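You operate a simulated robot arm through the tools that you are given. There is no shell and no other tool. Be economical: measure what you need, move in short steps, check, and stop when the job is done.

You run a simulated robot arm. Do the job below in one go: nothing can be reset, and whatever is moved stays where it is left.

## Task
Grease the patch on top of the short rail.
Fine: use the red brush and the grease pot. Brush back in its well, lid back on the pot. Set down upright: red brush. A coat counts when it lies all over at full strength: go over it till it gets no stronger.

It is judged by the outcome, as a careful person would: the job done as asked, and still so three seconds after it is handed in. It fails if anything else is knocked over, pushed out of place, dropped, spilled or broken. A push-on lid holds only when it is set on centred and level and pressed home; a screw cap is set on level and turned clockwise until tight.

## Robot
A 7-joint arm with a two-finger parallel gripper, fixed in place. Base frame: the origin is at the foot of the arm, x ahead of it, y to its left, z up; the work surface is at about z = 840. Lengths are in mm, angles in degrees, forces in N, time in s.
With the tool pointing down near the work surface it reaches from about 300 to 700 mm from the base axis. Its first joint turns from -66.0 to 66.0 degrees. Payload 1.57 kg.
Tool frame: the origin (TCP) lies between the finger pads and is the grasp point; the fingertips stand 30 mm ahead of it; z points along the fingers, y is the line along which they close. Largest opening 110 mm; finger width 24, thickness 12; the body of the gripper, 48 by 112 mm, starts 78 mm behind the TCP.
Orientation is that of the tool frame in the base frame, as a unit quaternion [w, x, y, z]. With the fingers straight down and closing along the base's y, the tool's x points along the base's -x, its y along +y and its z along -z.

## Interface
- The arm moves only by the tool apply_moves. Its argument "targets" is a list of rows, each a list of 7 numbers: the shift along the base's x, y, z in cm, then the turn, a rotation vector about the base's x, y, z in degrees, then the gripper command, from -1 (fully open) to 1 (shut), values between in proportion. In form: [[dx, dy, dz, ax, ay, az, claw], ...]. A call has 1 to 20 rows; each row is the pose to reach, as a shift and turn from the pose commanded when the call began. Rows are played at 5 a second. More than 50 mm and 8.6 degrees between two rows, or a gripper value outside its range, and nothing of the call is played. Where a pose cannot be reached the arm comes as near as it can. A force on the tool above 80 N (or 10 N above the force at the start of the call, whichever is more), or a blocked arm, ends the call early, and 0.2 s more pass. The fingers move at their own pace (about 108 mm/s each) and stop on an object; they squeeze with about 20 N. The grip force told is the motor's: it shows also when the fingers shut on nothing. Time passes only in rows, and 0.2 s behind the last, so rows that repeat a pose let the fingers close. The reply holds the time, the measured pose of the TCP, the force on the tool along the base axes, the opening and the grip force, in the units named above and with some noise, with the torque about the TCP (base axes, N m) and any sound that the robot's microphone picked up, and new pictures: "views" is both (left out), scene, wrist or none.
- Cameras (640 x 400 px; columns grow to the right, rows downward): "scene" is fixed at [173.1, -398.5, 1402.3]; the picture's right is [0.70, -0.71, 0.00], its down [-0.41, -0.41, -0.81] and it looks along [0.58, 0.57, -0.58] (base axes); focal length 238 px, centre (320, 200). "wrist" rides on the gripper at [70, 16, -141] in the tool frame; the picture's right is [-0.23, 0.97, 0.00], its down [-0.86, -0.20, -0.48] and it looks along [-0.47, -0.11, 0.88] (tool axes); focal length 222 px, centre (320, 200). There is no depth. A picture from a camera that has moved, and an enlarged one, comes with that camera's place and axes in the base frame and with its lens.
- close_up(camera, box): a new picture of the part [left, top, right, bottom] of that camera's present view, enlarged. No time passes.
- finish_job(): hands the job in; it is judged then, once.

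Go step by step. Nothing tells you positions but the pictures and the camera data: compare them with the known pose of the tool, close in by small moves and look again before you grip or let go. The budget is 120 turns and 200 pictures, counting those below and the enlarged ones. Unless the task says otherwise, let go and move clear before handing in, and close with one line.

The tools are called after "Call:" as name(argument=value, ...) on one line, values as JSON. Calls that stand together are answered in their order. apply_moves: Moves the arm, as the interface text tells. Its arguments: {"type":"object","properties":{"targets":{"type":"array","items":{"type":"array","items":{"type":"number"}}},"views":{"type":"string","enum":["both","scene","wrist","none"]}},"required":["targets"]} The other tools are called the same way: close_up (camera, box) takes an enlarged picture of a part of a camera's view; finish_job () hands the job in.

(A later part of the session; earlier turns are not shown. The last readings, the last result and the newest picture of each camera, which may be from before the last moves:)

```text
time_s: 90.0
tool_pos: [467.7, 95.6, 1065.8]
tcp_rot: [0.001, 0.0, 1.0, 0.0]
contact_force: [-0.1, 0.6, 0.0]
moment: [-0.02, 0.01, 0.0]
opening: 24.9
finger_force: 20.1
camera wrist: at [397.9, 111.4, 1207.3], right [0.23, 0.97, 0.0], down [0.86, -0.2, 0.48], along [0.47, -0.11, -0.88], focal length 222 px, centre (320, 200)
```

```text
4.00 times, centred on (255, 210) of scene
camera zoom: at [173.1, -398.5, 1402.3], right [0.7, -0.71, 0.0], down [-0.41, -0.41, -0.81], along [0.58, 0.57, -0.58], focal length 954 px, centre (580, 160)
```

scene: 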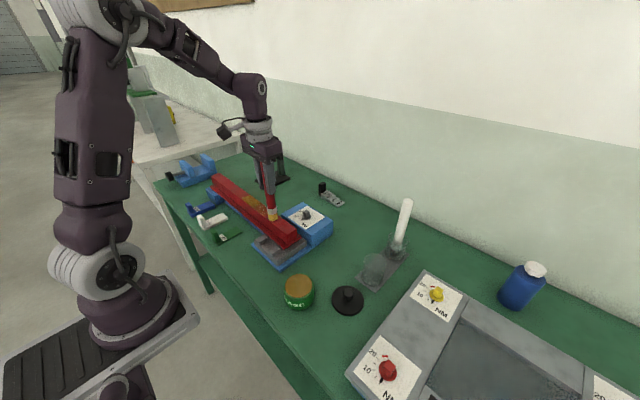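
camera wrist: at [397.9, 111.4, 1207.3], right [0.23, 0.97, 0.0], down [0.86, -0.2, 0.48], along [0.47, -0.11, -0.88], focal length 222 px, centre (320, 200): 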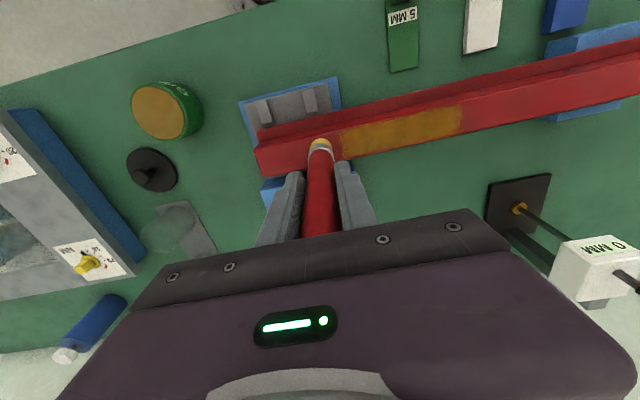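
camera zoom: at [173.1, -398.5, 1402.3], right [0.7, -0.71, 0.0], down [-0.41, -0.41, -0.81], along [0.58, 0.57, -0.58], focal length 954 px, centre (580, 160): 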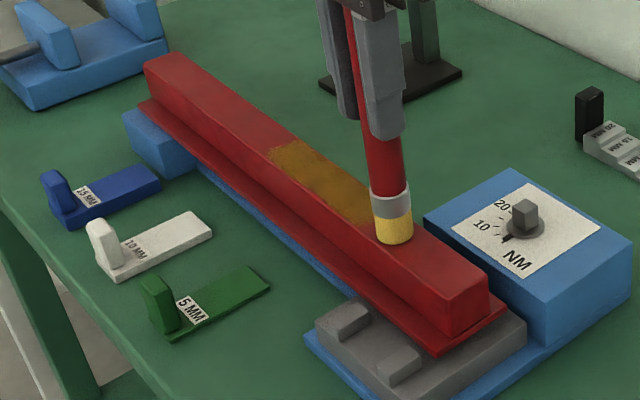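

The coat is growing, though contact eased off at the end. I'll lower about 1 mm and make more passes.

Call:
apply_moves(targets=[[0.6, 1, -0.1, 0, 0, 0, 1], [0.6, 3, -0.1, 0, 0, 0, 1], [0.6, 5, -0.1, 0, 0, 0, 1], [0.6, 7, -0.1, 0, 0, 0, 1], [0.6, 9, -0.1, 0, 0, 0, 1], [0.6, 11, -0.1, 0, 0, 0, 1], [0.6, 13, -0.1, 0, 0, 0, 1], [0.6, 15, -0.1, 0, 0, 0, 1], [0.6, 17, -0.1, 0, 0, 0, 1], [0, 18, -0.12, 0, 0, 0, 1], [-0.5, 17, -0.12, 0, 0, 0, 1], [-0.5, 15, -0.12, 0, 0, 0, 1], [-0.5, 13, -0.12, 0, 0, 0, 1], [-0.5, 11, -0.12, 0, 0, 0, 1], [-0.5, 9, -0.12, 0, 0, 0, 1], [-0.5, 7, -0.12, 0, 0, 0, 1], [-0.5, 5, -0.12, 0, 0, 0, 1], [-0.5, 3, -0.12, 0, 0, 0, 1], [-0.5, 1, -0.12, 0, 0, 0, 1], [0, 0, -0.12, 0, 0, 0, 1]], views="none")

Call:
close_up(camera="wrist", box=[300, 70, 480, 180])

Call:
apply_moves(targets=[[0.3, 1, -0.06, 0, 0, 0, 1], [0.6, 3, -0.06, 0, 0, 0, 1], [0.6, 5, -0.06, 0, 0, 0, 1], [0.6, 7, -0.06, 0, 0, 0, 1], [0.6, 9, -0.06, 0, 0, 0, 1], [0.6, 11, -0.06, 0, 0, 0, 1], [0.6, 13, -0.06, 0, 0, 0, 1], [0.6, 15, -0.06, 0, 0, 0, 1], [0.6, 17, -0.06, 0, 0, 0, 1], [0, 18, -0.08, 0, 0, 0, 1], [-0.5, 17, -0.08, 0, 0, 0, 1], [-0.5, 15, -0.08, 0, 0, 0, 1], [-0.5, 13, -0.08, 0, 0, 0, 1], [-0.5, 11, -0.08, 0, 0, 0, 1], [-0.5, 9, -0.08, 0, 0, 0, 1], [-0.5, 7, -0.08, 0, 0, 0, 1], [-0.5, 5, -0.08, 0, 0, 0, 1], [-0.5, 3, -0.08, 0, 0, 0, 1], [-0.5, 1, -0.08, 0, 0, 0, 1], [0, 0, -0.08, 0, 0, 0, 1]], views="none")

Call:
close_up(camera="wrist", box=[300, 70, 480, 180])

Call:
close_up(camera="scene", box=[200, 160, 310, 260])

```text
time_s: 94.2
tool_pos: [467.1, 95.6, 1066.2]
tcp_rot: [0.0, -0.001, 1.0, 0.0]
contact_force: [-0.6, 0.2, -1.8]
moment: [-0.02, 0.01, 0.0]
opening: 25.3
finger_force: 19.9
```

```text
3.56 times, centred on (390, 125) of wrist
camera zoom: at [397.2, 111.4, 1206.9], right [0.23, 0.97, 0.0], down [0.86, -0.2, 0.48], along [0.47, -0.11, -0.88], focal length 790 px, centre (71, 467)
```

zoom: 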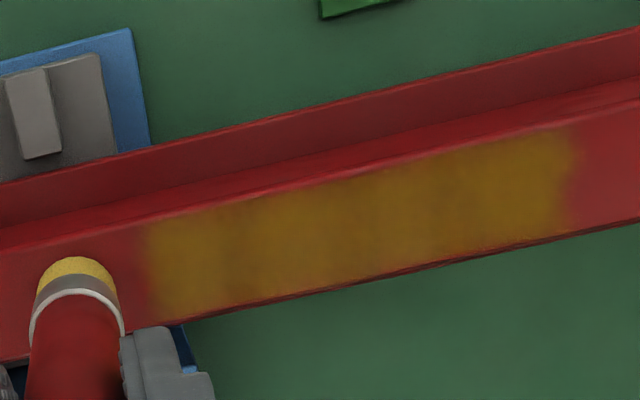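

```text
time_s: 98.4
tool_pos: [466.0, 95.2, 1064.5]
tcp_rot: [0.001, 0.001, 1.0, 0.001]
contact_force: [-0.6, 0.1, -0.8]
moment: [0.02, 0.01, -0.02]
opening: 25.3
finger_force: 20.2
```

```text
3.56 times, centred on (390, 125) of wrist
camera zoom: at [396.2, 111.8, 1206.5], right [0.23, 0.97, 0.0], down [0.86, -0.2, 0.48], along [0.47, -0.11, -0.88], focal length 790 px, centre (71, 467)
```

zoom: 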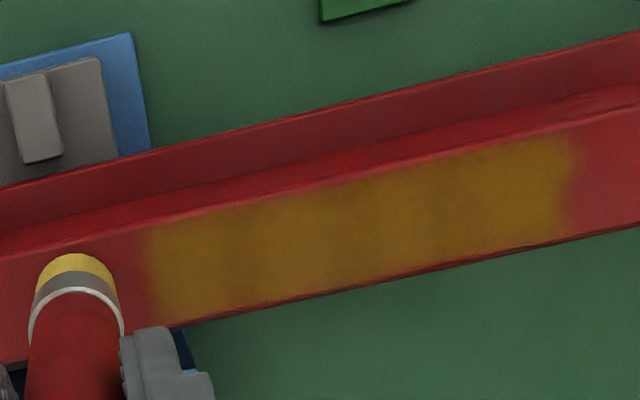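

```text
4.00 times, centred on (255, 210) of scene
camera zoom: at [173.1, -398.5, 1402.3], right [0.7, -0.71, 0.0], down [-0.41, -0.41, -0.81], along [0.58, 0.57, -0.58], focal length 954 px, centre (580, 160)
```

zoom: 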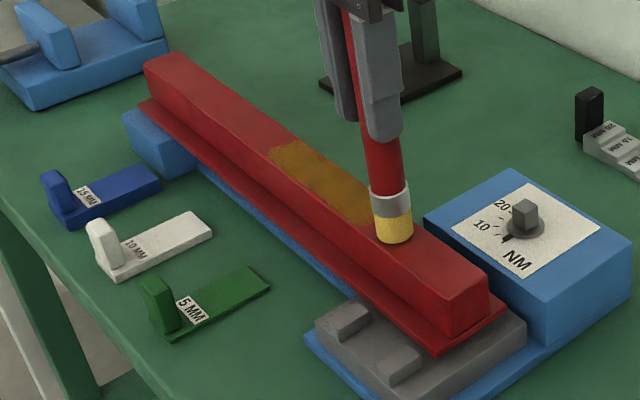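

The coat looks even and unchanged, but contact was weak. To be sure it's saturated I'll re-dip the brush, then go over it again with verified contact.

Call:
apply_moves(targets=[[0, 0, 2, 0, 0, 0, 1], [0, 0, 5, 0, 0, 0, 1], [-1, -3, 6, 0, 0, 0, 1], [-2, -7, 6, 0, 0, 0, 1], [-3.5, -11, 6, 0, 0, 0, 1], [-5, -14.5, 6, 0, 0, 0, 1], [-6.5, -18, 6, 0, 0, 0, 1], [-7.7, -20.6, 6, 0, 0, 0, 1], [-7.7, -20.6, 3, 0, 0, 0, 1], [-7.7, -20.6, 0, 0, 0, 0, 1], [-7.7, -20.6, -2, 0, 0, 0, 1], [-7.7, -20.6, -2, 0, 0, 0, 1]], views="both")

Call:
close_up(camera="scene", box=[240, 180, 350, 320])

Call:
close_up(camera="scene", box=[215, 175, 285, 225])

```text
time_s: 101.0
tool_pos: [387.7, -110.7, 1044.6]
tcp_rot: [0.001, 0.0, 1.0, 0.0]
contact_force: [-0.3, 0.1, -0.5]
moment: [-0.01, 0.02, -0.02]
opening: 24.7
finger_force: 20.2
camera wrist: at [318.4, -94.0, 1186.0], right [0.23, 0.97, 0.0], down [0.86, -0.2, 0.48], along [0.47, -0.11, -0.88], focal length 222 px, centre (320, 200)
```

scene: 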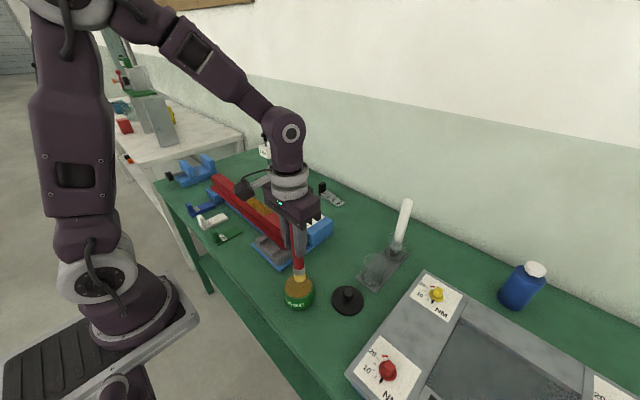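
wrist: 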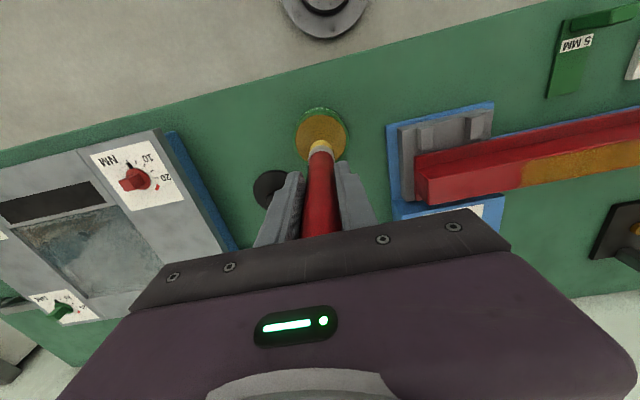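

```text
2.86 times, centred on (295, 250) of scene
camera zoom: at [173.1, -398.5, 1402.3], right [0.7, -0.71, 0.0], down [-0.41, -0.41, -0.81], along [0.58, 0.57, -0.58], focal length 681 px, centre (391, 57)
```

zoom: 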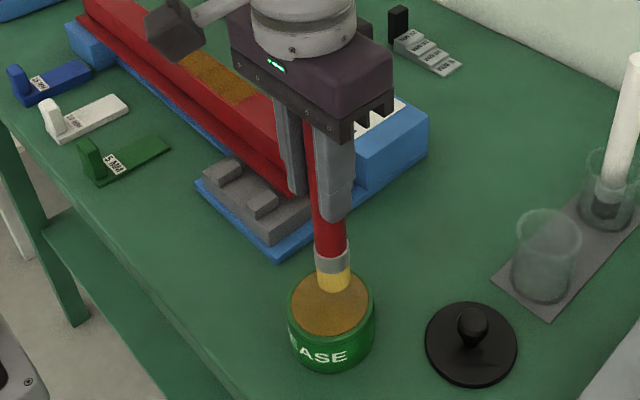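

```text
8.00 times, centred on (250, 200) of scene
camera zoom: at [173.1, -398.5, 1402.3], right [0.7, -0.71, 0.0], down [-0.41, -0.41, -0.81], along [0.58, 0.57, -0.58], focal length 1908 px, centre (880, 200)
```

zoom: 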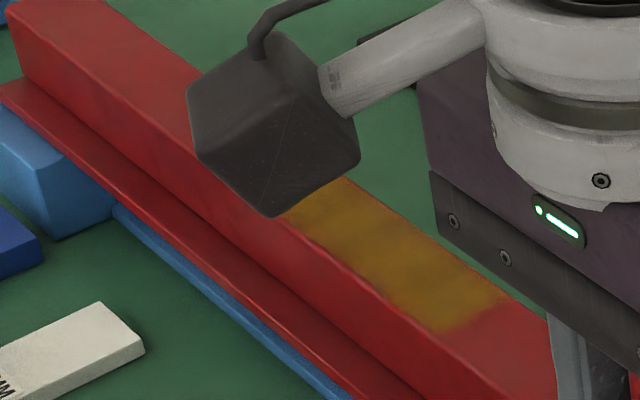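

Call:
apply_moves(targets=[[0.2, 0, -0.7, 0, 0, 0, 1], [0.2, 0, -1.4, 0, 0, 0, 1], [0.2, 0, -1.9, 0, 0, 0, 1], [0.2, 0, -1.9, 0, 0, 0, 1]], views="none")

Call:
apply_moves(targets=[[0, 0, -0.15, 0, 0, 0, 1], [0, 0, -0.3, 0, 0, 0, 1], [0, 0, -0.3, 0, 0, 0, 1]], views="none")

Call:
apply_moves(targets=[[0, 0, -0.15, 0, 0, 0, 1], [0, 0, -0.3, 0, 0, 0, 1], [0, 0, -0.3, 0, 0, 0, 1]], views="none")

Call:
close_up(camera="scene", box=[260, 220, 340, 320])

```text
time_s: 102.0
tool_pos: [391.8, -112.0, 1024.6]
tcp_rot: [0.001, 0.0, 1.0, 0.0]
contact_force: [0.3, 0.5, -1.4]
moment: [-0.01, 0.01, -0.03]
opening: 24.7
finger_force: 19.6
```

```text
time_s: 102.8
tool_pos: [392.4, -111.8, 1022.4]
tcp_rot: [-0.001, 0.0, 1.0, 0.0]
contact_force: [-0.4, -0.2, -0.5]
moment: [-0.02, -0.01, 0.03]
opening: 25.1
finger_force: 19.9
```

```text
time_s: 103.6
tool_pos: [392.5, -111.8, 1019.9]
tcp_rot: [0.0, -0.001, 1.0, -0.001]
contact_force: [-1.1, -0.2, 18.2]
moment: [-0.28, 0.1, -0.01]
opening: 24.6
finger_force: 20.0
```

```text
4.00 times, centred on (300, 270) of scene
camera zoom: at [172.8, -398.4, 1402.3], right [0.7, -0.71, 0.0], down [-0.41, -0.41, -0.81], along [0.58, 0.57, -0.58], focal length 954 px, centre (400, -80)
```

zoom: 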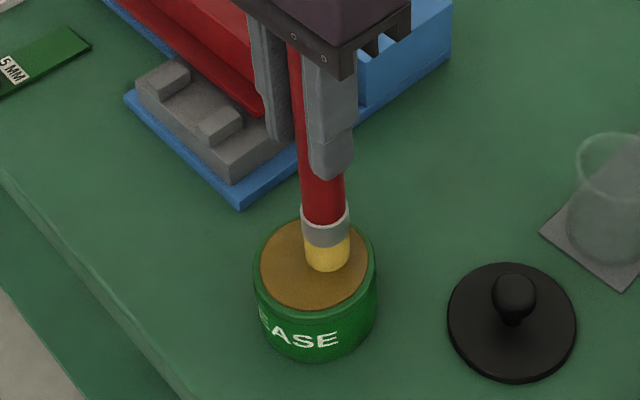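

The brush is reloaded. Back to the rail, at the patch's -y side.

Call:
apply_moves(targets=[[0, 0, 1, 0, 0, 0, 1], [0, 0, 4, 0, 0, 0, 1], [0, 0, 8, 0, 0, 0, 1], [1.2, 3.5, 10, 0, 0, 0, 1], [2.7, 7.5, 10, 0, 0, 0, 1], [4.2, 11.5, 10, 0, 0, 0, 1], [5.7, 15.5, 10, 0, 0, 0, 1], [7, 19, 10, 0, 0, 0, 1], [7.7, 20.8, 9, 0, 0, 0, 1], [7.7, 20.8, 6, 0, 0, 0, 1], [7.7, 20.8, 4.7, 0, 0, 0, 1], [7.7, 20.8, 4.7, 0, 0, 0, 1]], views="none")

Call:
apply_moves(targets=[[0, 0, -0.1, 0, 0, 0, 1], [0, 0, -0.2, 0, 0, 0, 1], [0, 0, -0.2, 0, 0, 0, 1]], views="none")

Call:
apply_moves(targets=[[0, 0, -0.1, 0, 0, 0, 1], [0, 0, -0.2, 0, 0, 0, 1], [0, 0, -0.2, 0, 0, 0, 1]], views="none")

Call:
close_up(camera="scene", box=[200, 160, 310, 260])

```text
time_s: 106.2
tool_pos: [469.4, 96.4, 1065.7]
tcp_rot: [0.001, 0.0, 1.0, -0.001]
contact_force: [0.8, 0.2, -0.6]
moment: [0.04, 0.0, 0.02]
opening: 25.0
finger_force: 20.2
```

```text
time_s: 107.0
tool_pos: [469.5, 97.5, 1064.0]
tcp_rot: [0.002, 0.0, 1.0, 0.0]
contact_force: [-0.8, -2.0, 21.0]
moment: [-0.37, -0.09, -0.05]
opening: 24.9
finger_force: 19.9
```

```text
time_s: 107.8
tool_pos: [469.2, 96.2, 1062.6]
tcp_rot: [0.0, 0.0, 1.0, 0.0]
contact_force: [1.3, 0.5, 18.5]
moment: [-0.22, -0.28, 0.02]
opening: 25.0
finger_force: 20.2
```

```text
4.00 times, centred on (255, 210) of scene
camera zoom: at [172.8, -398.5, 1402.3], right [0.7, -0.71, 0.0], down [-0.41, -0.41, -0.81], along [0.58, 0.57, -0.58], focal length 954 px, centre (580, 160)
```

zoom: 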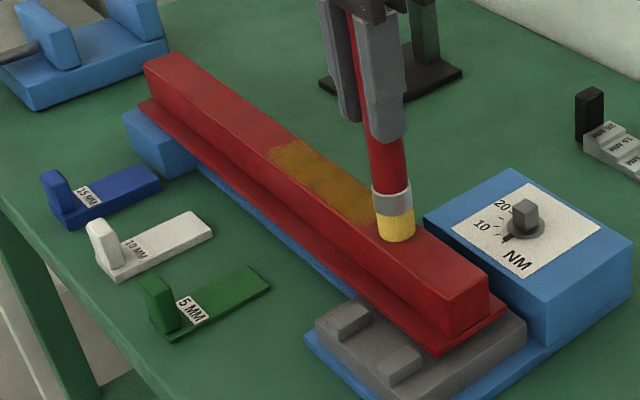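

Contact is firm. I'll stroke over the whole patch, drifting down slightly to keep contact.

Call:
apply_moves(targets=[[-0.4, 1, 0, 0, 0, 0, 1], [-0.6, 3, -0.02, 0, 0, 0, 1], [-0.6, 5, -0.04, 0, 0, 0, 1], [-0.6, 7, -0.06, 0, 0, 0, 1], [-0.6, 9, -0.08, 0, 0, 0, 1], [-0.6, 11, -0.1, 0, 0, 0, 1], [-0.6, 13, -0.12, 0, 0, 0, 1], [-0.6, 15, -0.14, 0, 0, 0, 1], [-0.6, 17, -0.16, 0, 0, 0, 1], [0, 17.5, -0.18, 0, 0, 0, 1], [0.6, 17, -0.2, 0, 0, 0, 1], [0.6, 15, -0.2, 0, 0, 0, 1], [0.6, 13, -0.2, 0, 0, 0, 1], [0.6, 11, -0.22, 0, 0, 0, 1], [0.6, 9, -0.22, 0, 0, 0, 1], [0.6, 7, -0.24, 0, 0, 0, 1], [0.6, 5, -0.24, 0, 0, 0, 1], [0.6, 3, -0.26, 0, 0, 0, 1], [0.6, 1, -0.26, 0, 0, 0, 1], [0, 0, -0.28, 0, 0, 0, 1]], views="none")

Call:
close_up(camera="wrist", box=[300, 70, 480, 180])

Call:
close_up(camera="scene", box=[200, 160, 310, 260])

```text
time_s: 112.0
tool_pos: [468.5, 97.3, 1059.7]
tcp_rot: [0.001, 0.0, 1.0, 0.0]
contact_force: [0.8, 0.9, 4.2]
moment: [0.24, -0.15, 0.05]
opening: 24.6
finger_force: 20.1
```

```text
3.56 times, centred on (390, 125) of wrist
camera zoom: at [398.1, 112.6, 1201.0], right [0.23, 0.97, 0.0], down [0.85, -0.2, 0.48], along [0.47, -0.11, -0.88], focal length 790 px, centre (71, 467)
```

zoom: 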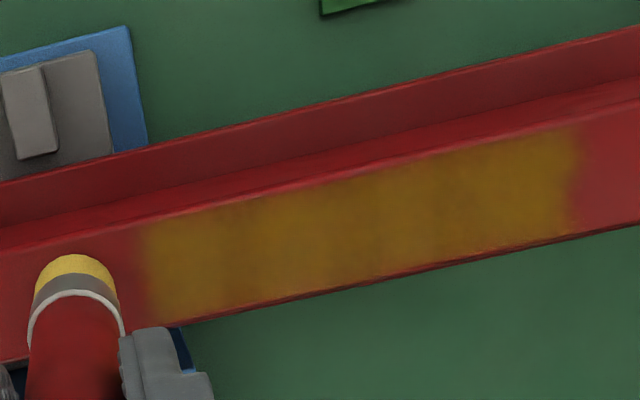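

```text
4.00 times, centred on (255, 210) of scene
camera zoom: at [173.1, -398.5, 1402.3], right [0.7, -0.71, 0.0], down [-0.41, -0.41, -0.81], along [0.58, 0.57, -0.58], focal length 954 px, centre (580, 160)
```

zoom: 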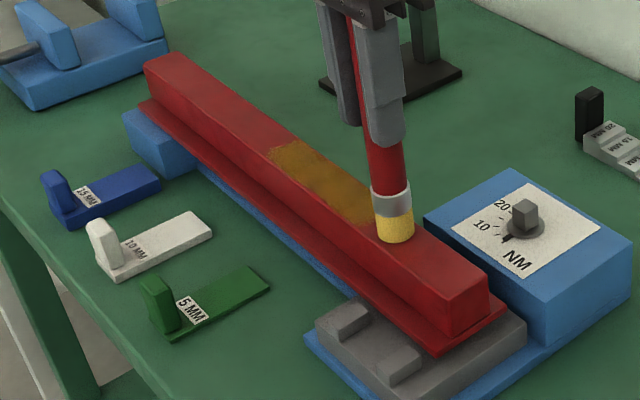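

The coat looks unchanged, so it appears saturated. One last pass wider at the edges, then I'll lift and inspect.

Call:
apply_moves(targets=[[-0.5, 1, -0.04, 0, 0, 0, 1], [-0.9, 3, -0.06, 0, 0, 0, 1], [-0.9, 5, -0.08, 0, 0, 0, 1], [-0.9, 7, -0.08, 0, 0, 0, 1], [-0.9, 9, -0.1, 0, 0, 0, 1], [-0.9, 11, -0.1, 0, 0, 0, 1], [-0.9, 13, -0.12, 0, 0, 0, 1], [-0.9, 15, -0.12, 0, 0, 0, 1], [-0.9, 16.8, -0.14, 0, 0, 0, 1], [0, 16.8, -0.14, 0, 0, 0, 1], [0.9, 16.8, -0.16, 0, 0, 0, 1], [0.9, 15, -0.16, 0, 0, 0, 1], [0.9, 13, -0.18, 0, 0, 0, 1], [0.9, 11, -0.18, 0, 0, 0, 1], [0.9, 9, -0.2, 0, 0, 0, 1], [0.9, 7, -0.2, 0, 0, 0, 1], [0.9, 5, -0.22, 0, 0, 0, 1], [0.9, 3, -0.22, 0, 0, 0, 1], [0, 2, -0.22, 0, 0, 0, 1]], views="none")

Call:
apply_moves(targets=[[0, 0, 1, 0, 0, 0, 1], [0, 0, 4, 0, 0, 0, 1], [0, -3, 7, 0, 0, 0, 1], [0, -7, 8, 0, 0, 0, 1]], views="wrist")

Call:
close_up(camera="wrist", box=[330, 80, 470, 170])

Call:
close_up(camera="scene", box=[220, 170, 300, 240])

```text
time_s: 116.0
tool_pos: [469.4, 117.3, 1058.7]
tcp_rot: [0.0, 0.0, 1.0, 0.0]
contact_force: [0.0, 0.1, -0.8]
moment: [-0.01, -0.02, -0.02]
opening: 24.9
finger_force: 20.1
```

```text
time_s: 117.0
tool_pos: [467.8, 47.8, 1137.8]
tcp_rot: [0.0, 0.0, 1.0, 0.0]
contact_force: [0.5, 0.1, -1.5]
moment: [0.04, -0.01, 0.01]
opening: 24.9
finger_force: 19.8
camera wrist: at [398.2, 64.6, 1278.4], right [0.23, 0.97, 0.0], down [0.86, -0.2, 0.48], along [0.47, -0.11, -0.88], focal length 222 px, centre (320, 200)
```

wrist: 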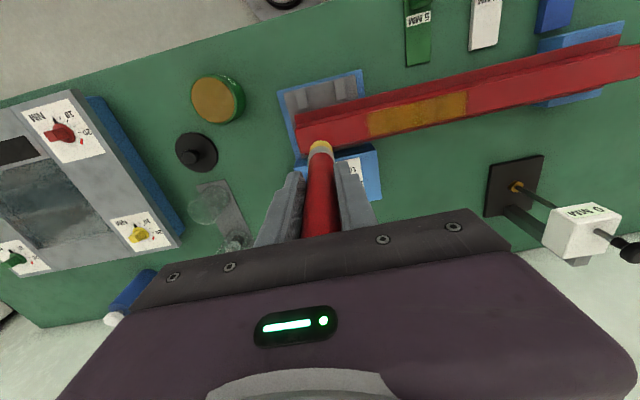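

```text
4.44 times, centred on (400, 125) of wrist
camera zoom: at [398.2, 64.6, 1278.4], right [0.23, 0.97, 0.0], down [0.86, -0.2, 0.48], along [0.47, -0.11, -0.88], focal length 987 px, centre (-36, 533)
```

zoom: 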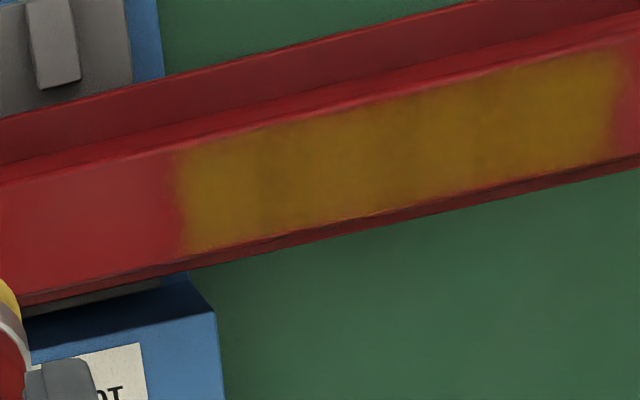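

```text
5.71 times, centred on (260, 205) of scene
camera zoom: at [173.1, -398.5, 1402.3], right [0.7, -0.71, 0.0], down [-0.41, -0.41, -0.81], along [0.58, 0.57, -0.58], focal length 1363 px, centre (663, 171)
```

zoom: 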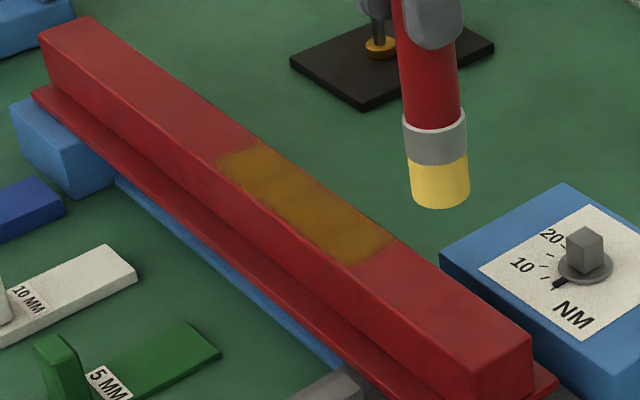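

The coat looks even apart from faint bands. To be safe I'll do slow passes with verified contact and see whether it still changes.

Call:
apply_moves(targets=[[0, 3, 0, 0, 0, 0, 1], [0, 6.3, -2, 0, 0, 0, 1], [0, 6.3, -5, 0, 0, 0, 1], [0, 6.3, -7.5, 0, 0, 0, 1], [0, 6.3, -8.0, 0, 0, 0, 1], [0, 6.3, -8.1, 0, 0, 0, 1], [0, 6.3, -8.15, 0, 0, 0, 1]], views="none")

Call:
apply_moves(targets=[[-0.4, 0, -0.03, 0, 0, 0, 1], [-0.4, 1, -0.05, 0, 0, 0, 1], [-0.4, 2, -0.06, 0, 0, 0, 1], [-0.4, 3, -0.07, 0, 0, 0, 1], [-0.4, 4, -0.08, 0, 0, 0, 1], [-0.4, 5, -0.09, 0, 0, 0, 1], [-0.4, 6, -0.1, 0, 0, 0, 1], [-0.4, 7, -0.11, 0, 0, 0, 1], [-0.4, 8, -0.12, 0, 0, 0, 1], [-0.4, 9, -0.13, 0, 0, 0, 1], [-0.4, 10, -0.14, 0, 0, 0, 1], [-0.4, 11, -0.15, 0, 0, 0, 1], [-0.4, 12, -0.16, 0, 0, 0, 1], [-0.4, 13, -0.17, 0, 0, 0, 1], [-0.4, 14, -0.18, 0, 0, 0, 1], [0, 15, -0.2, 0, 0, 0, 1]], views="none")

Call:
apply_moves(targets=[[0.4, 0, -0.03, 0, 0, 0, 1], [0.5, -1, -0.05, 0, 0, 0, 1], [0.5, -2, -0.06, 0, 0, 0, 1], [0.5, -3, -0.07, 0, 0, 0, 1], [0.5, -4, -0.08, 0, 0, 0, 1], [0.5, -5, -0.09, 0, 0, 0, 1], [0.5, -6, -0.1, 0, 0, 0, 1], [0.5, -7, -0.11, 0, 0, 0, 1], [0.5, -8, -0.12, 0, 0, 0, 1], [0.5, -9, -0.13, 0, 0, 0, 1], [0.5, -10, -0.14, 0, 0, 0, 1], [0.5, -11, -0.15, 0, 0, 0, 1], [0.5, -12, -0.16, 0, 0, 0, 1], [0.5, -13, -0.17, 0, 0, 0, 1], [0.5, -14, -0.18, 0, 0, 0, 1], [0, -15, -0.2, 0, 0, 0, 1]], views="none")

Call:
apply_moves(targets=[[0, 0, 1, 0, 0, 0, 1], [0, 0, 4, 0, 0, 0, 1], [0, -3, 7, 0, 0, 0, 1], [0, -6.3, 8.5, 0, 0, 0, 1]], views="wrist")

Call:
close_up(camera="wrist", box=[330, 80, 470, 170])

Call:
close_up(camera="scene", box=[220, 170, 300, 240])

```text
time_s: 118.6
tool_pos: [470.6, 111.2, 1056.8]
tcp_rot: [0.003, 0.0, 1.0, 0.001]
contact_force: [0.5, 1.2, 26.4]
moment: [0.16, -0.44, 0.03]
opening: 24.9
finger_force: 20.4
```

```text
time_s: 122.0
tool_pos: [469.4, 258.7, 1054.8]
tcp_rot: [0.001, 0.0, 1.0, 0.0]
contact_force: [-5.3, -16.5, 51.6]
moment: [-1.8, 0.42, -0.14]
opening: 25.3
finger_force: 20.4
```

```text
time_s: 125.4
tool_pos: [473.8, 110.8, 1055.7]
tcp_rot: [0.006, 0.001, 1.0, 0.003]
contact_force: [5.5, 19.2, 64.9]
moment: [1.83, -1.22, 0.08]
opening: 26.9
finger_force: 19.9
```

```text
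time_s: 126.4
tool_pos: [469.4, 46.1, 1136.4]
tcp_rot: [-0.001, 0.0, 1.0, 0.0]
contact_force: [0.4, 0.3, -0.6]
moment: [0.02, -0.02, -0.05]
opening: 24.7
finger_force: 20.0
camera wrist: at [399.1, 62.0, 1277.2], right [0.23, 0.97, 0.0], down [0.86, -0.2, 0.48], along [0.46, -0.11, -0.88], focal length 222 px, centre (320, 200)
```

wrist: 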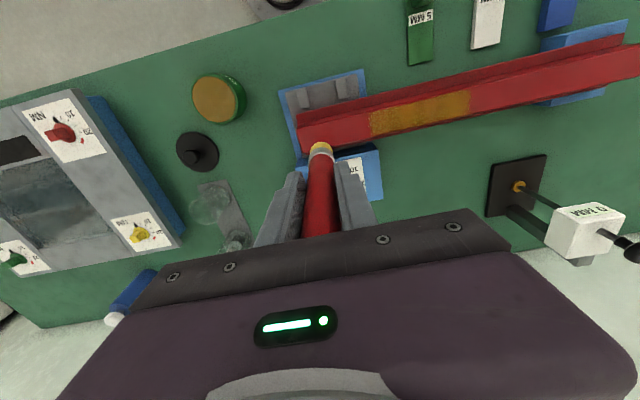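

```text
4.44 times, centred on (400, 125) of wrist
camera zoom: at [399.1, 62.0, 1277.2], right [0.23, 0.97, 0.0], down [0.86, -0.2, 0.48], along [0.46, -0.11, -0.88], focal length 987 px, centre (-36, 533)
```

zoom: 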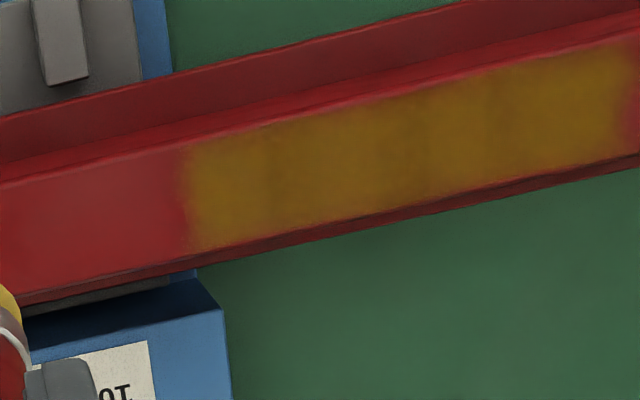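

```text
5.71 times, centred on (260, 205) of scene
camera zoom: at [173.1, -398.5, 1402.3], right [0.7, -0.71, 0.0], down [-0.41, -0.41, -0.81], along [0.58, 0.57, -0.58], focal length 1363 px, centre (663, 171)
```

zoom: 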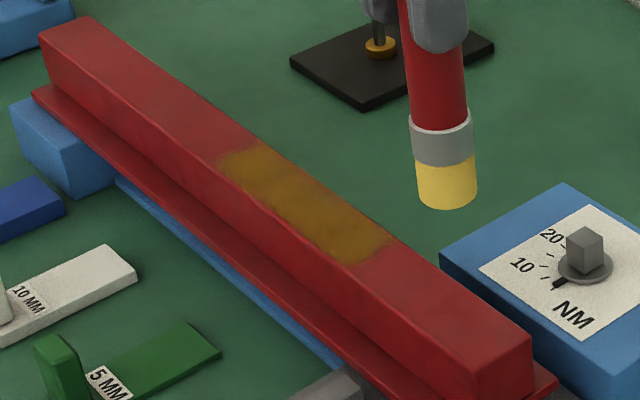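

The coat is unchanged, so it's at full strength. Now I'll take the brush back above its well and check alignment and tilt.

Call:
apply_moves(targets=[[1, -3.5, 0, 0, 0, 0, 1], [2, -7.5, 0, 0, 0, 0, 1], [3.5, -11.5, 0, 0, 0, 0, 1], [5, -15.5, 0, 0, 0, 0, 1], [7, -19.5, 0, 0, 0, 0, 1], [9, -23, 0, 0, 0, 0, 1], [10, -25.6, 0, 0, 0, 0, 1], [10, -25.6, -4, 0, 0, 0, 1], [10, -25.6, -8, 0, 0, 0, 1], [10, -25.6, -8, 0, 0, 0, 1]], views="both")

Call:
close_up(camera="scene", box=[330, 150, 430, 300])

Call:
close_up(camera="wrist", box=[250, 80, 390, 200])

```text
time_s: 128.6
tool_pos: [570.0, -208.0, 1058.0]
tcp_rot: [0.0, 0.0, 1.0, 0.0]
contact_force: [-0.3, 0.4, -0.1]
moment: [0.02, 0.03, 0.04]
opening: 24.8
finger_force: 20.1
camera wrist: at [499.1, -191.2, 1199.4], right [0.23, 0.97, 0.0], down [0.86, -0.2, 0.48], along [0.47, -0.11, -0.88], focal length 222 px, centre (320, 200)
```

scene: 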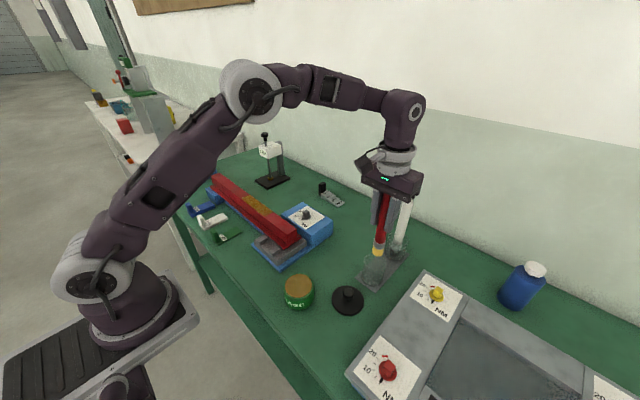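
wrist: 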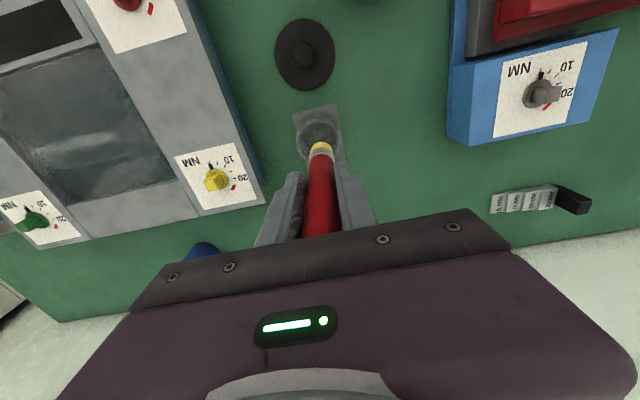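

```text
2.67 times, centred on (380, 225) of scene
camera zoom: at [173.1, -398.5, 1402.3], right [0.7, -0.71, 0.0], down [-0.41, -0.41, -0.81], along [0.58, 0.57, -0.58], focal length 636 px, centre (160, 133)
```

zoom: 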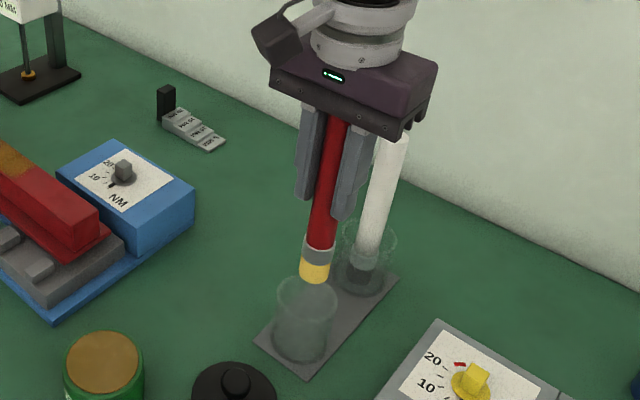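

```text
3.33 times, centred on (320, 140) of wrist
camera zoom: at [499.1, -191.2, 1199.4], right [0.23, 0.97, 0.0], down [0.86, -0.2, 0.48], along [0.47, -0.11, -0.88], focal length 740 px, centre (320, 400)
```

zoom: 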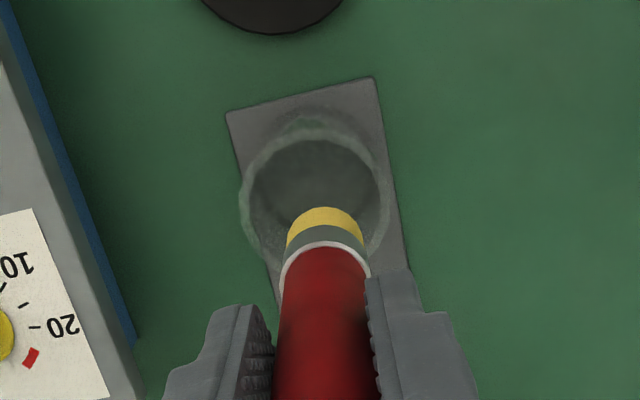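

The brush is nearly vertical and centred to within 3 mm. I'll correct slightly and lower it into the well.

Call:
apply_moves(targets=[[-0.3, -0.2, -2, 0, 0, 0, 1], [-0.3, -0.2, -4, 0, 0, 0, 1], [-0.3, -0.2, -6, 0, 0, 0, 1], [-0.3, -0.2, -8, 0, 0, 0, 1], [-0.3, -0.2, -8, 0, 0, 0, 1]], views="both")

Call:
close_up(camera="scene", box=[340, 180, 430, 300])

Call:
close_up(camera="wrist", box=[250, 80, 390, 200])

```text
time_s: 129.8
tool_pos: [567.6, -211.7, 975.5]
tcp_rot: [0.0, 0.0, 1.0, -0.001]
contact_force: [-0.3, -0.6, 0.2]
moment: [-0.02, 0.01, -0.01]
opening: 24.7
finger_force: 20.0
camera wrist: at [496.8, -194.7, 1117.4], right [0.23, 0.97, 0.0], down [0.86, -0.2, 0.48], along [0.47, -0.11, -0.88], focal length 222 px, centre (320, 200)
```

scene: 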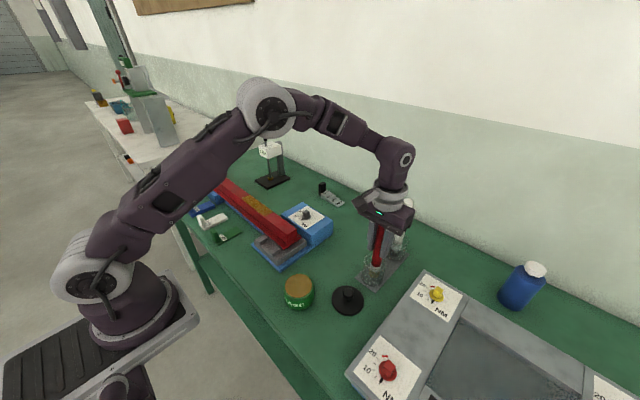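
wrist: 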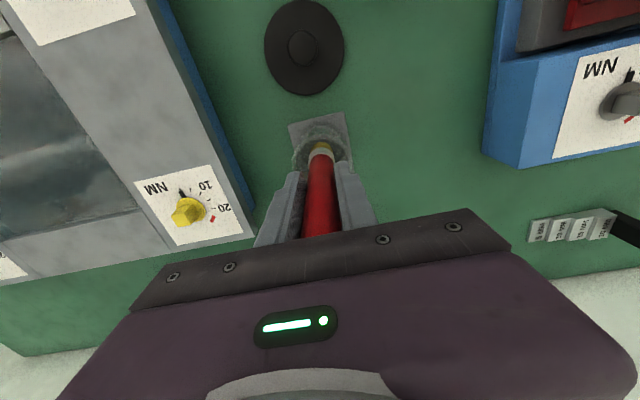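

```text
3.33 times, centred on (385, 240) of scene
camera zoom: at [173.1, -398.5, 1402.3], right [0.7, -0.71, 0.0], down [-0.41, -0.41, -0.81], along [0.58, 0.57, -0.58], focal length 795 px, centre (103, 67)
```

zoom: 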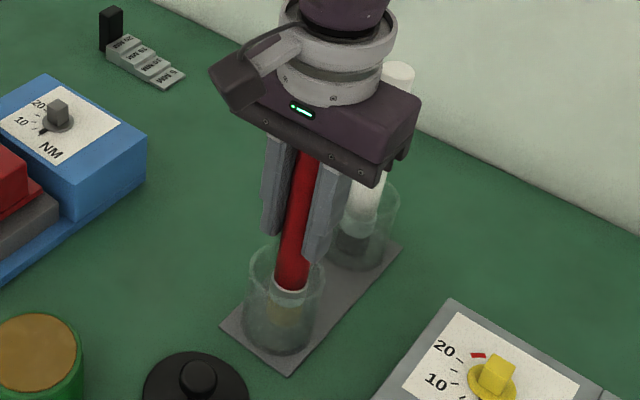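

```text
3.33 times, centred on (320, 140) of wrist
camera zoom: at [496.8, -194.7, 1117.4], right [0.23, 0.97, 0.0], down [0.86, -0.2, 0.48], along [0.47, -0.11, -0.88], focal length 740 px, centre (320, 400)
```

zoom: 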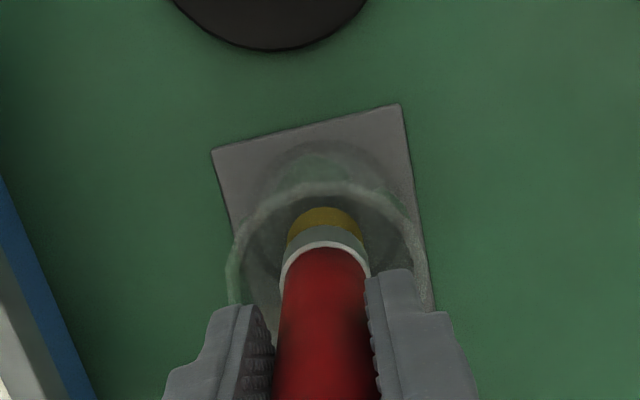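

The brush is inside the well. I'll lower it to the floor gently.

Call:
apply_moves(targets=[[0, 0, -0.3, 0, 0, 0, 1], [0, 0, -0.6, 0, 0, 0, 1], [0, 0, -0.8, 0, 0, 0, 1], [0, 0, -0.8, 0, 0, 0, 1]], views="none")

Call:
apply_moves(targets=[[0, 0, -0.1, 0, 0, 0, 1], [0, 0, -0.2, 0, 0, 0, 1], [0, 0, -0.2, 0, 0, 0, 1]], views="none")

```text
time_s: 130.8
tool_pos: [566.4, -212.1, 968.8]
tcp_rot: [0.0, 0.0, 1.0, -0.001]
contact_force: [0.5, 0.3, -1.4]
moment: [-0.02, 0.0, -0.03]
opening: 25.0
finger_force: 19.7
```

```text
time_s: 131.6
tool_pos: [567.3, -210.9, 967.0]
tcp_rot: [0.001, 0.0, 1.0, 0.0]
contact_force: [-0.5, 0.0, -1.2]
moment: [-0.04, 0.03, -0.02]
opening: 24.6
finger_force: 19.9
```

Call:
apply_moves(targets=[[0, 0, -0.1, 0, 0, 0, 1], [0, 0, -0.2, 0, 0, 0, 1], [0, 0, -0.2, 0, 0, 0, 1]], views="none")

Call:
apply_moves(targets=[[0, 0, -0.1, 0, 0, 0, 1], [0, 0, -0.1, 0, 0, 0, 1]], views="none")

Call:
apply_moves(targets=[[0, 0, -0.1, 0, 0, 0, 1], [0, 0, -0.1, 0, 0, 0, 1]], views="none")

Call:
close_up(camera="scene", box=[340, 180, 430, 300])

```text
time_s: 132.4
tool_pos: [564.6, -210.0, 966.4]
tcp_rot: [0.001, 0.0, 1.0, -0.001]
contact_force: [-4.3, -0.9, 16.4]
moment: [-0.08, 0.24, 0.01]
opening: 24.7
finger_force: 20.0
```

```text
time_s: 133.0
tool_pos: [566.7, -210.9, 965.7]
tcp_rot: [0.001, 0.0, 1.0, 0.0]
contact_force: [-4.3, 0.9, 36.7]
moment: [0.09, 0.17, 0.04]
opening: 25.0
finger_force: 20.3
```

```text
time_s: 133.6
tool_pos: [566.6, -210.8, 965.4]
tcp_rot: [0.003, 0.0, 1.0, -0.001]
contact_force: [-2.4, 0.8, 48.2]
moment: [0.11, -0.21, 0.02]
opening: 24.6
finger_force: 20.0
```

```text
3.33 times, centred on (385, 240) of scene
camera zoom: at [172.2, -398.2, 1402.5], right [0.7, -0.71, 0.0], down [-0.41, -0.41, -0.81], along [0.58, 0.57, -0.58], focal length 795 px, centre (103, 67)
```

zoom: 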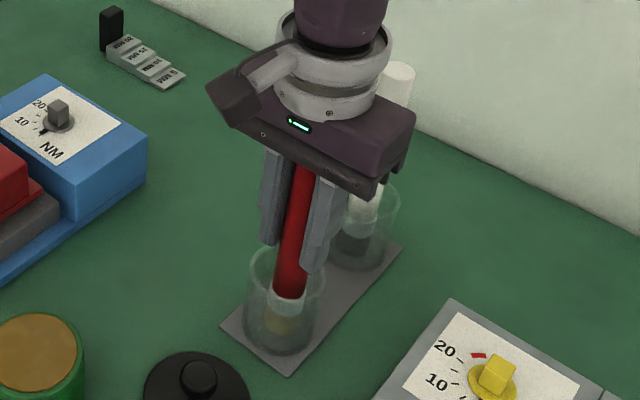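

The brush is on the floor of the well. I'll relieve the force, open gently, and check.

Call:
apply_moves(targets=[[0, 0, 0.15, 0, 0, 0, 1], [0, 0, 0.3, 0, 0, 0, 1], [0, 0, 0.3, 0, 0, 0, 0.5], [0, 0, 0.3, 0, 0, 0, 0.4], [0, 0, 0.3, 0, 0, 0, 0.2], [0, 0, 0.3, 0, 0, 0, 0.1], [0, 0, 0.3, 0, 0, 0, 0.1]], views="both")

Call:
close_up(camera="scene", box=[340, 180, 430, 300])

Call:
close_up(camera="wrist", box=[250, 80, 390, 200])

```text
time_s: 135.2
tool_pos: [566.9, -209.9, 965.8]
tcp_rot: [0.0, 0.0, 1.0, 0.0]
contact_force: [-0.7, -0.9, 14.2]
moment: [0.02, -0.15, -0.02]
opening: 49.5
finger_force: 0.0
camera wrist: at [495.7, -193.7, 1106.6], right [0.23, 0.97, 0.0], down [0.86, -0.2, 0.48], along [0.47, -0.11, -0.88], focal length 222 px, centre (320, 200)
```

scene: 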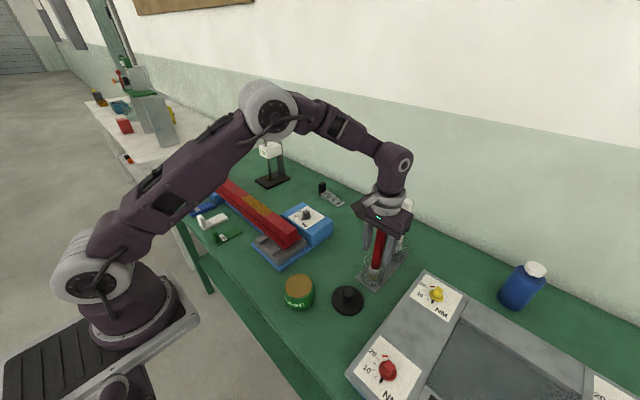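
wrist: 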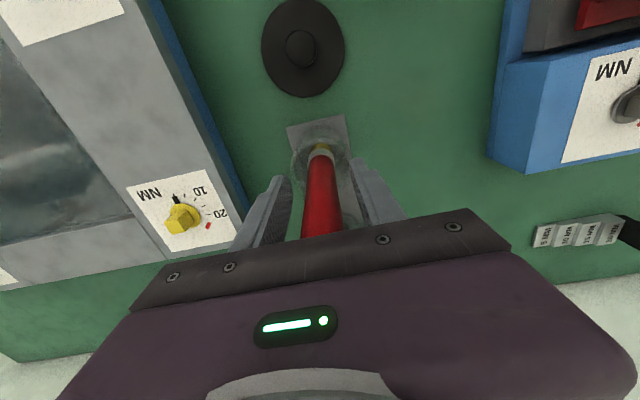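

```text
3.33 times, centred on (385, 240) of scene
camera zoom: at [172.8, -398.4, 1402.3], right [0.7, -0.71, 0.0], down [-0.41, -0.41, -0.81], along [0.58, 0.57, -0.58], focal length 795 px, centre (103, 67)
```

zoom: 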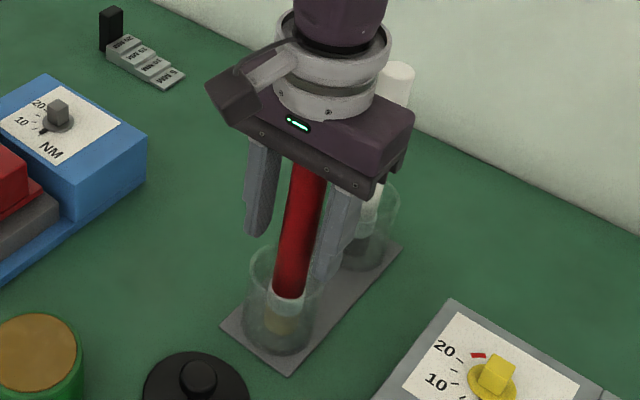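

```text
3.33 times, centred on (320, 140) of wrist
camera zoom: at [495.7, -193.7, 1106.6], right [0.23, 0.97, 0.0], down [0.86, -0.2, 0.48], along [0.47, -0.11, -0.88], focal length 740 px, centre (320, 400)
```

zoom: 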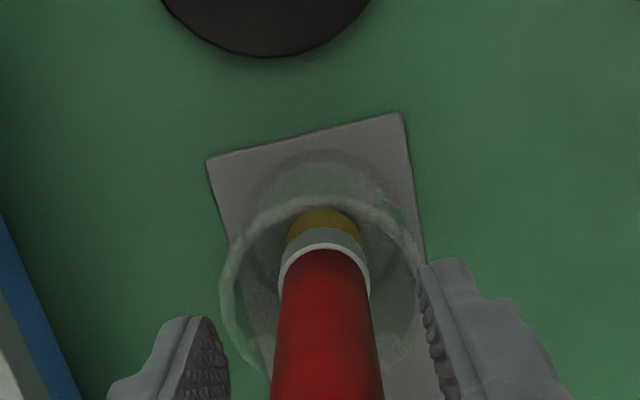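

The palm is resting lightly on the handle top. I'll rise straight up.

Call:
apply_moves(targets=[[0, 0, 0.3, 0, 0, 0, 0.1], [0, 0, 0.8, 0, 0, 0, 0], [0, 0, 2, 0, 0, 0, 0], [0, 0, 5, 0, 0, 0, 0], [0, 0, 9, 0, 0, 0, 0], [0, 0, 13, 0, 0, 0, 0], [0, 0, 16, 0, 0, 0, 0]], views="both")

Call:
close_up(camera="scene", box=[340, 180, 430, 300])

```text
time_s: 136.8
tool_pos: [566.2, -212.3, 1126.2]
tcp_rot: [0.0, 0.0, 1.0, 0.0]
contact_force: [-0.1, 0.2, -0.1]
moment: [0.01, -0.04, 0.01]
opening: 55.0
finger_force: 0.1
camera wrist: at [497.3, -195.1, 1267.2], right [0.23, 0.97, 0.0], down [0.86, -0.2, 0.48], along [0.47, -0.11, -0.88], focal length 222 px, centre (320, 200)
```

scene: 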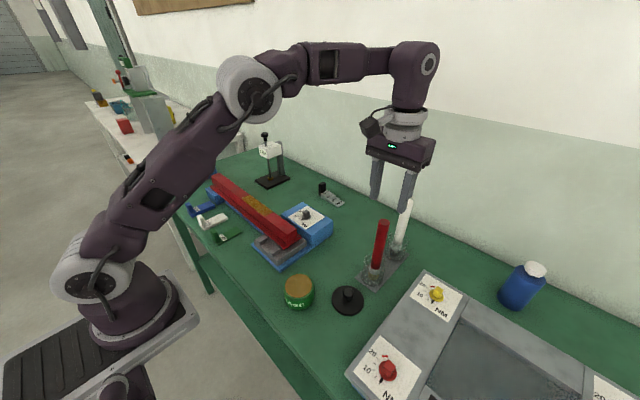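
wrist: 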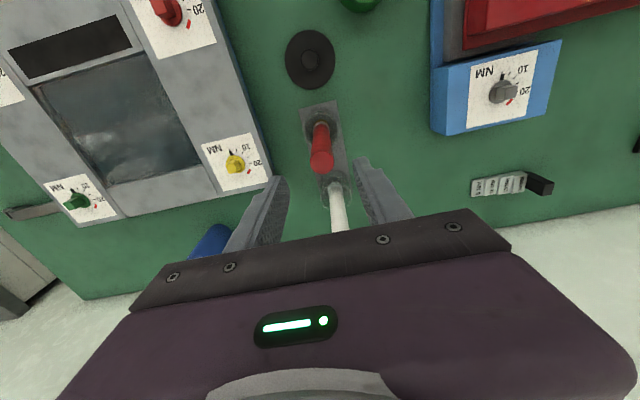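

```text
3.33 times, centred on (385, 240) of scene
camera zoom: at [173.1, -398.5, 1402.3], right [0.7, -0.71, 0.0], down [-0.41, -0.41, -0.81], along [0.58, 0.57, -0.58], focal length 795 px, centre (103, 67)
```

zoom: 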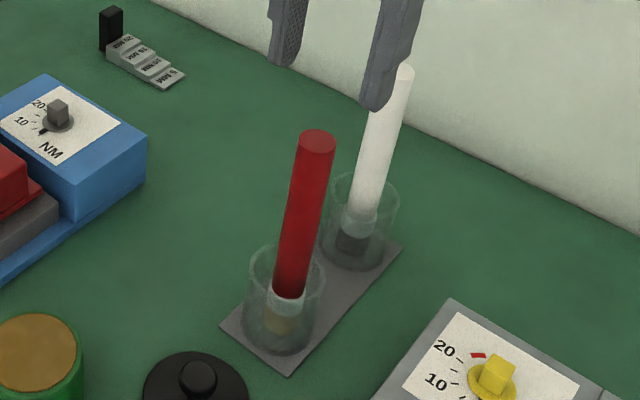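

The brush stands upright in its well. Now I'll move over the lid's knob.

Call:
apply_moves(targets=[[-3, 0.2, 0, 0, 0, 0, 0], [-6.5, 0.5, 0, 0, 0, 0, 0], [-9.7, 0.7, 0, 0, 0, 0, 0], [-9.7, 0.7, -4, 0, 0, 0, 0], [-9.7, 0.7, -8.5, 0, 0, 0, 0], [-9.7, 0.7, -13, 0, 0, 0, 0], [-9.7, 0.7, -17.5, 0, 0, 0, 0], [-9.7, 0.7, -21.5, 0, 0, 0, 0], [-9.7, 0.7, -21.5, 0, 0, 0, 0]], views="wrist")

Call:
close_up(camera="wrist", box=[240, 100, 400, 220])

```text
time_s: 138.8
tool_pos: [469.2, -204.9, 908.6]
tcp_rot: [0.0, -0.001, 1.0, 0.0]
contact_force: [-0.9, 0.5, 0.3]
moment: [0.01, 0.01, 0.04]
opening: 55.1
finger_force: 0.1
camera wrist: at [399.5, -187.8, 1049.0], right [0.23, 0.97, 0.0], down [0.85, -0.2, 0.48], along [0.47, -0.11, -0.88], focal length 222 px, centre (320, 200)
```

wrist: 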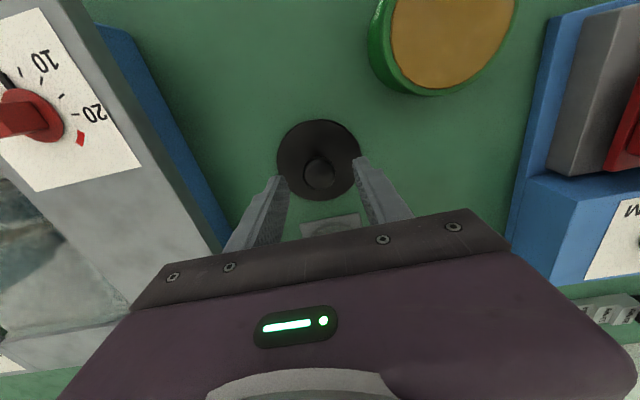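

```text
3.33 times, centred on (320, 160) of wrist
camera zoom: at [399.5, -187.8, 1049.0], right [0.23, 0.97, 0.0], down [0.85, -0.2, 0.48], along [0.47, -0.11, -0.88], focal length 740 px, centre (320, 333)
```

zoom: 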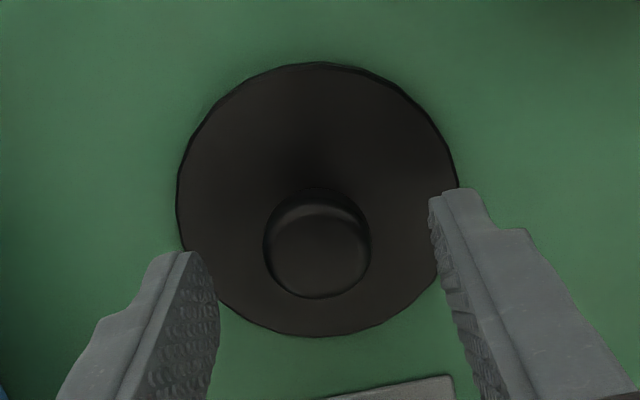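

I'm aligned to within about 2 mm. I'll nudge, descend to the same grip height as before (TCP about 880.5), and close.

Call:
apply_moves(targets=[[0.12, 0, -0.9, 0, 0, 0, 0], [0.12, 0, -1.8, 0, 0, 0, 0], [0.12, 0, -2.5, 0, 0, 0, 0], [0.12, 0, -2.75, 0, 0, 0, 0], [0.12, 0, -2.75, 0, 0, 0, 1], [0.12, 0, -2.75, 0, 0, 0, 1], [0.12, 0, -2.75, 0, 0, 0, 1]], views="none")

Call:
close_up(camera="wrist", box=[240, 100, 400, 220])

```text
time_s: 140.4
tool_pos: [470.9, -204.4, 883.5]
tcp_rot: [0.001, 0.0, 1.0, 0.0]
contact_force: [-0.3, -0.2, -0.6]
moment: [0.04, -0.04, 0.0]
opening: 26.4
finger_force: 20.2
```

```text
3.33 times, centred on (320, 160) of wrist
camera zoom: at [400.8, -186.9, 1024.0], right [0.23, 0.97, 0.0], down [0.86, -0.2, 0.48], along [0.47, -0.11, -0.88], focal length 740 px, centre (320, 333)
```

zoom: 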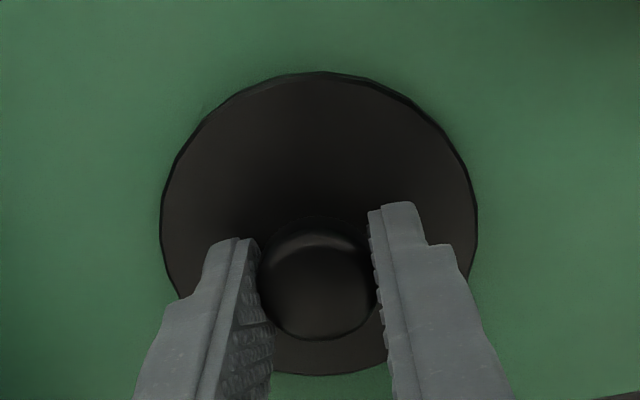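

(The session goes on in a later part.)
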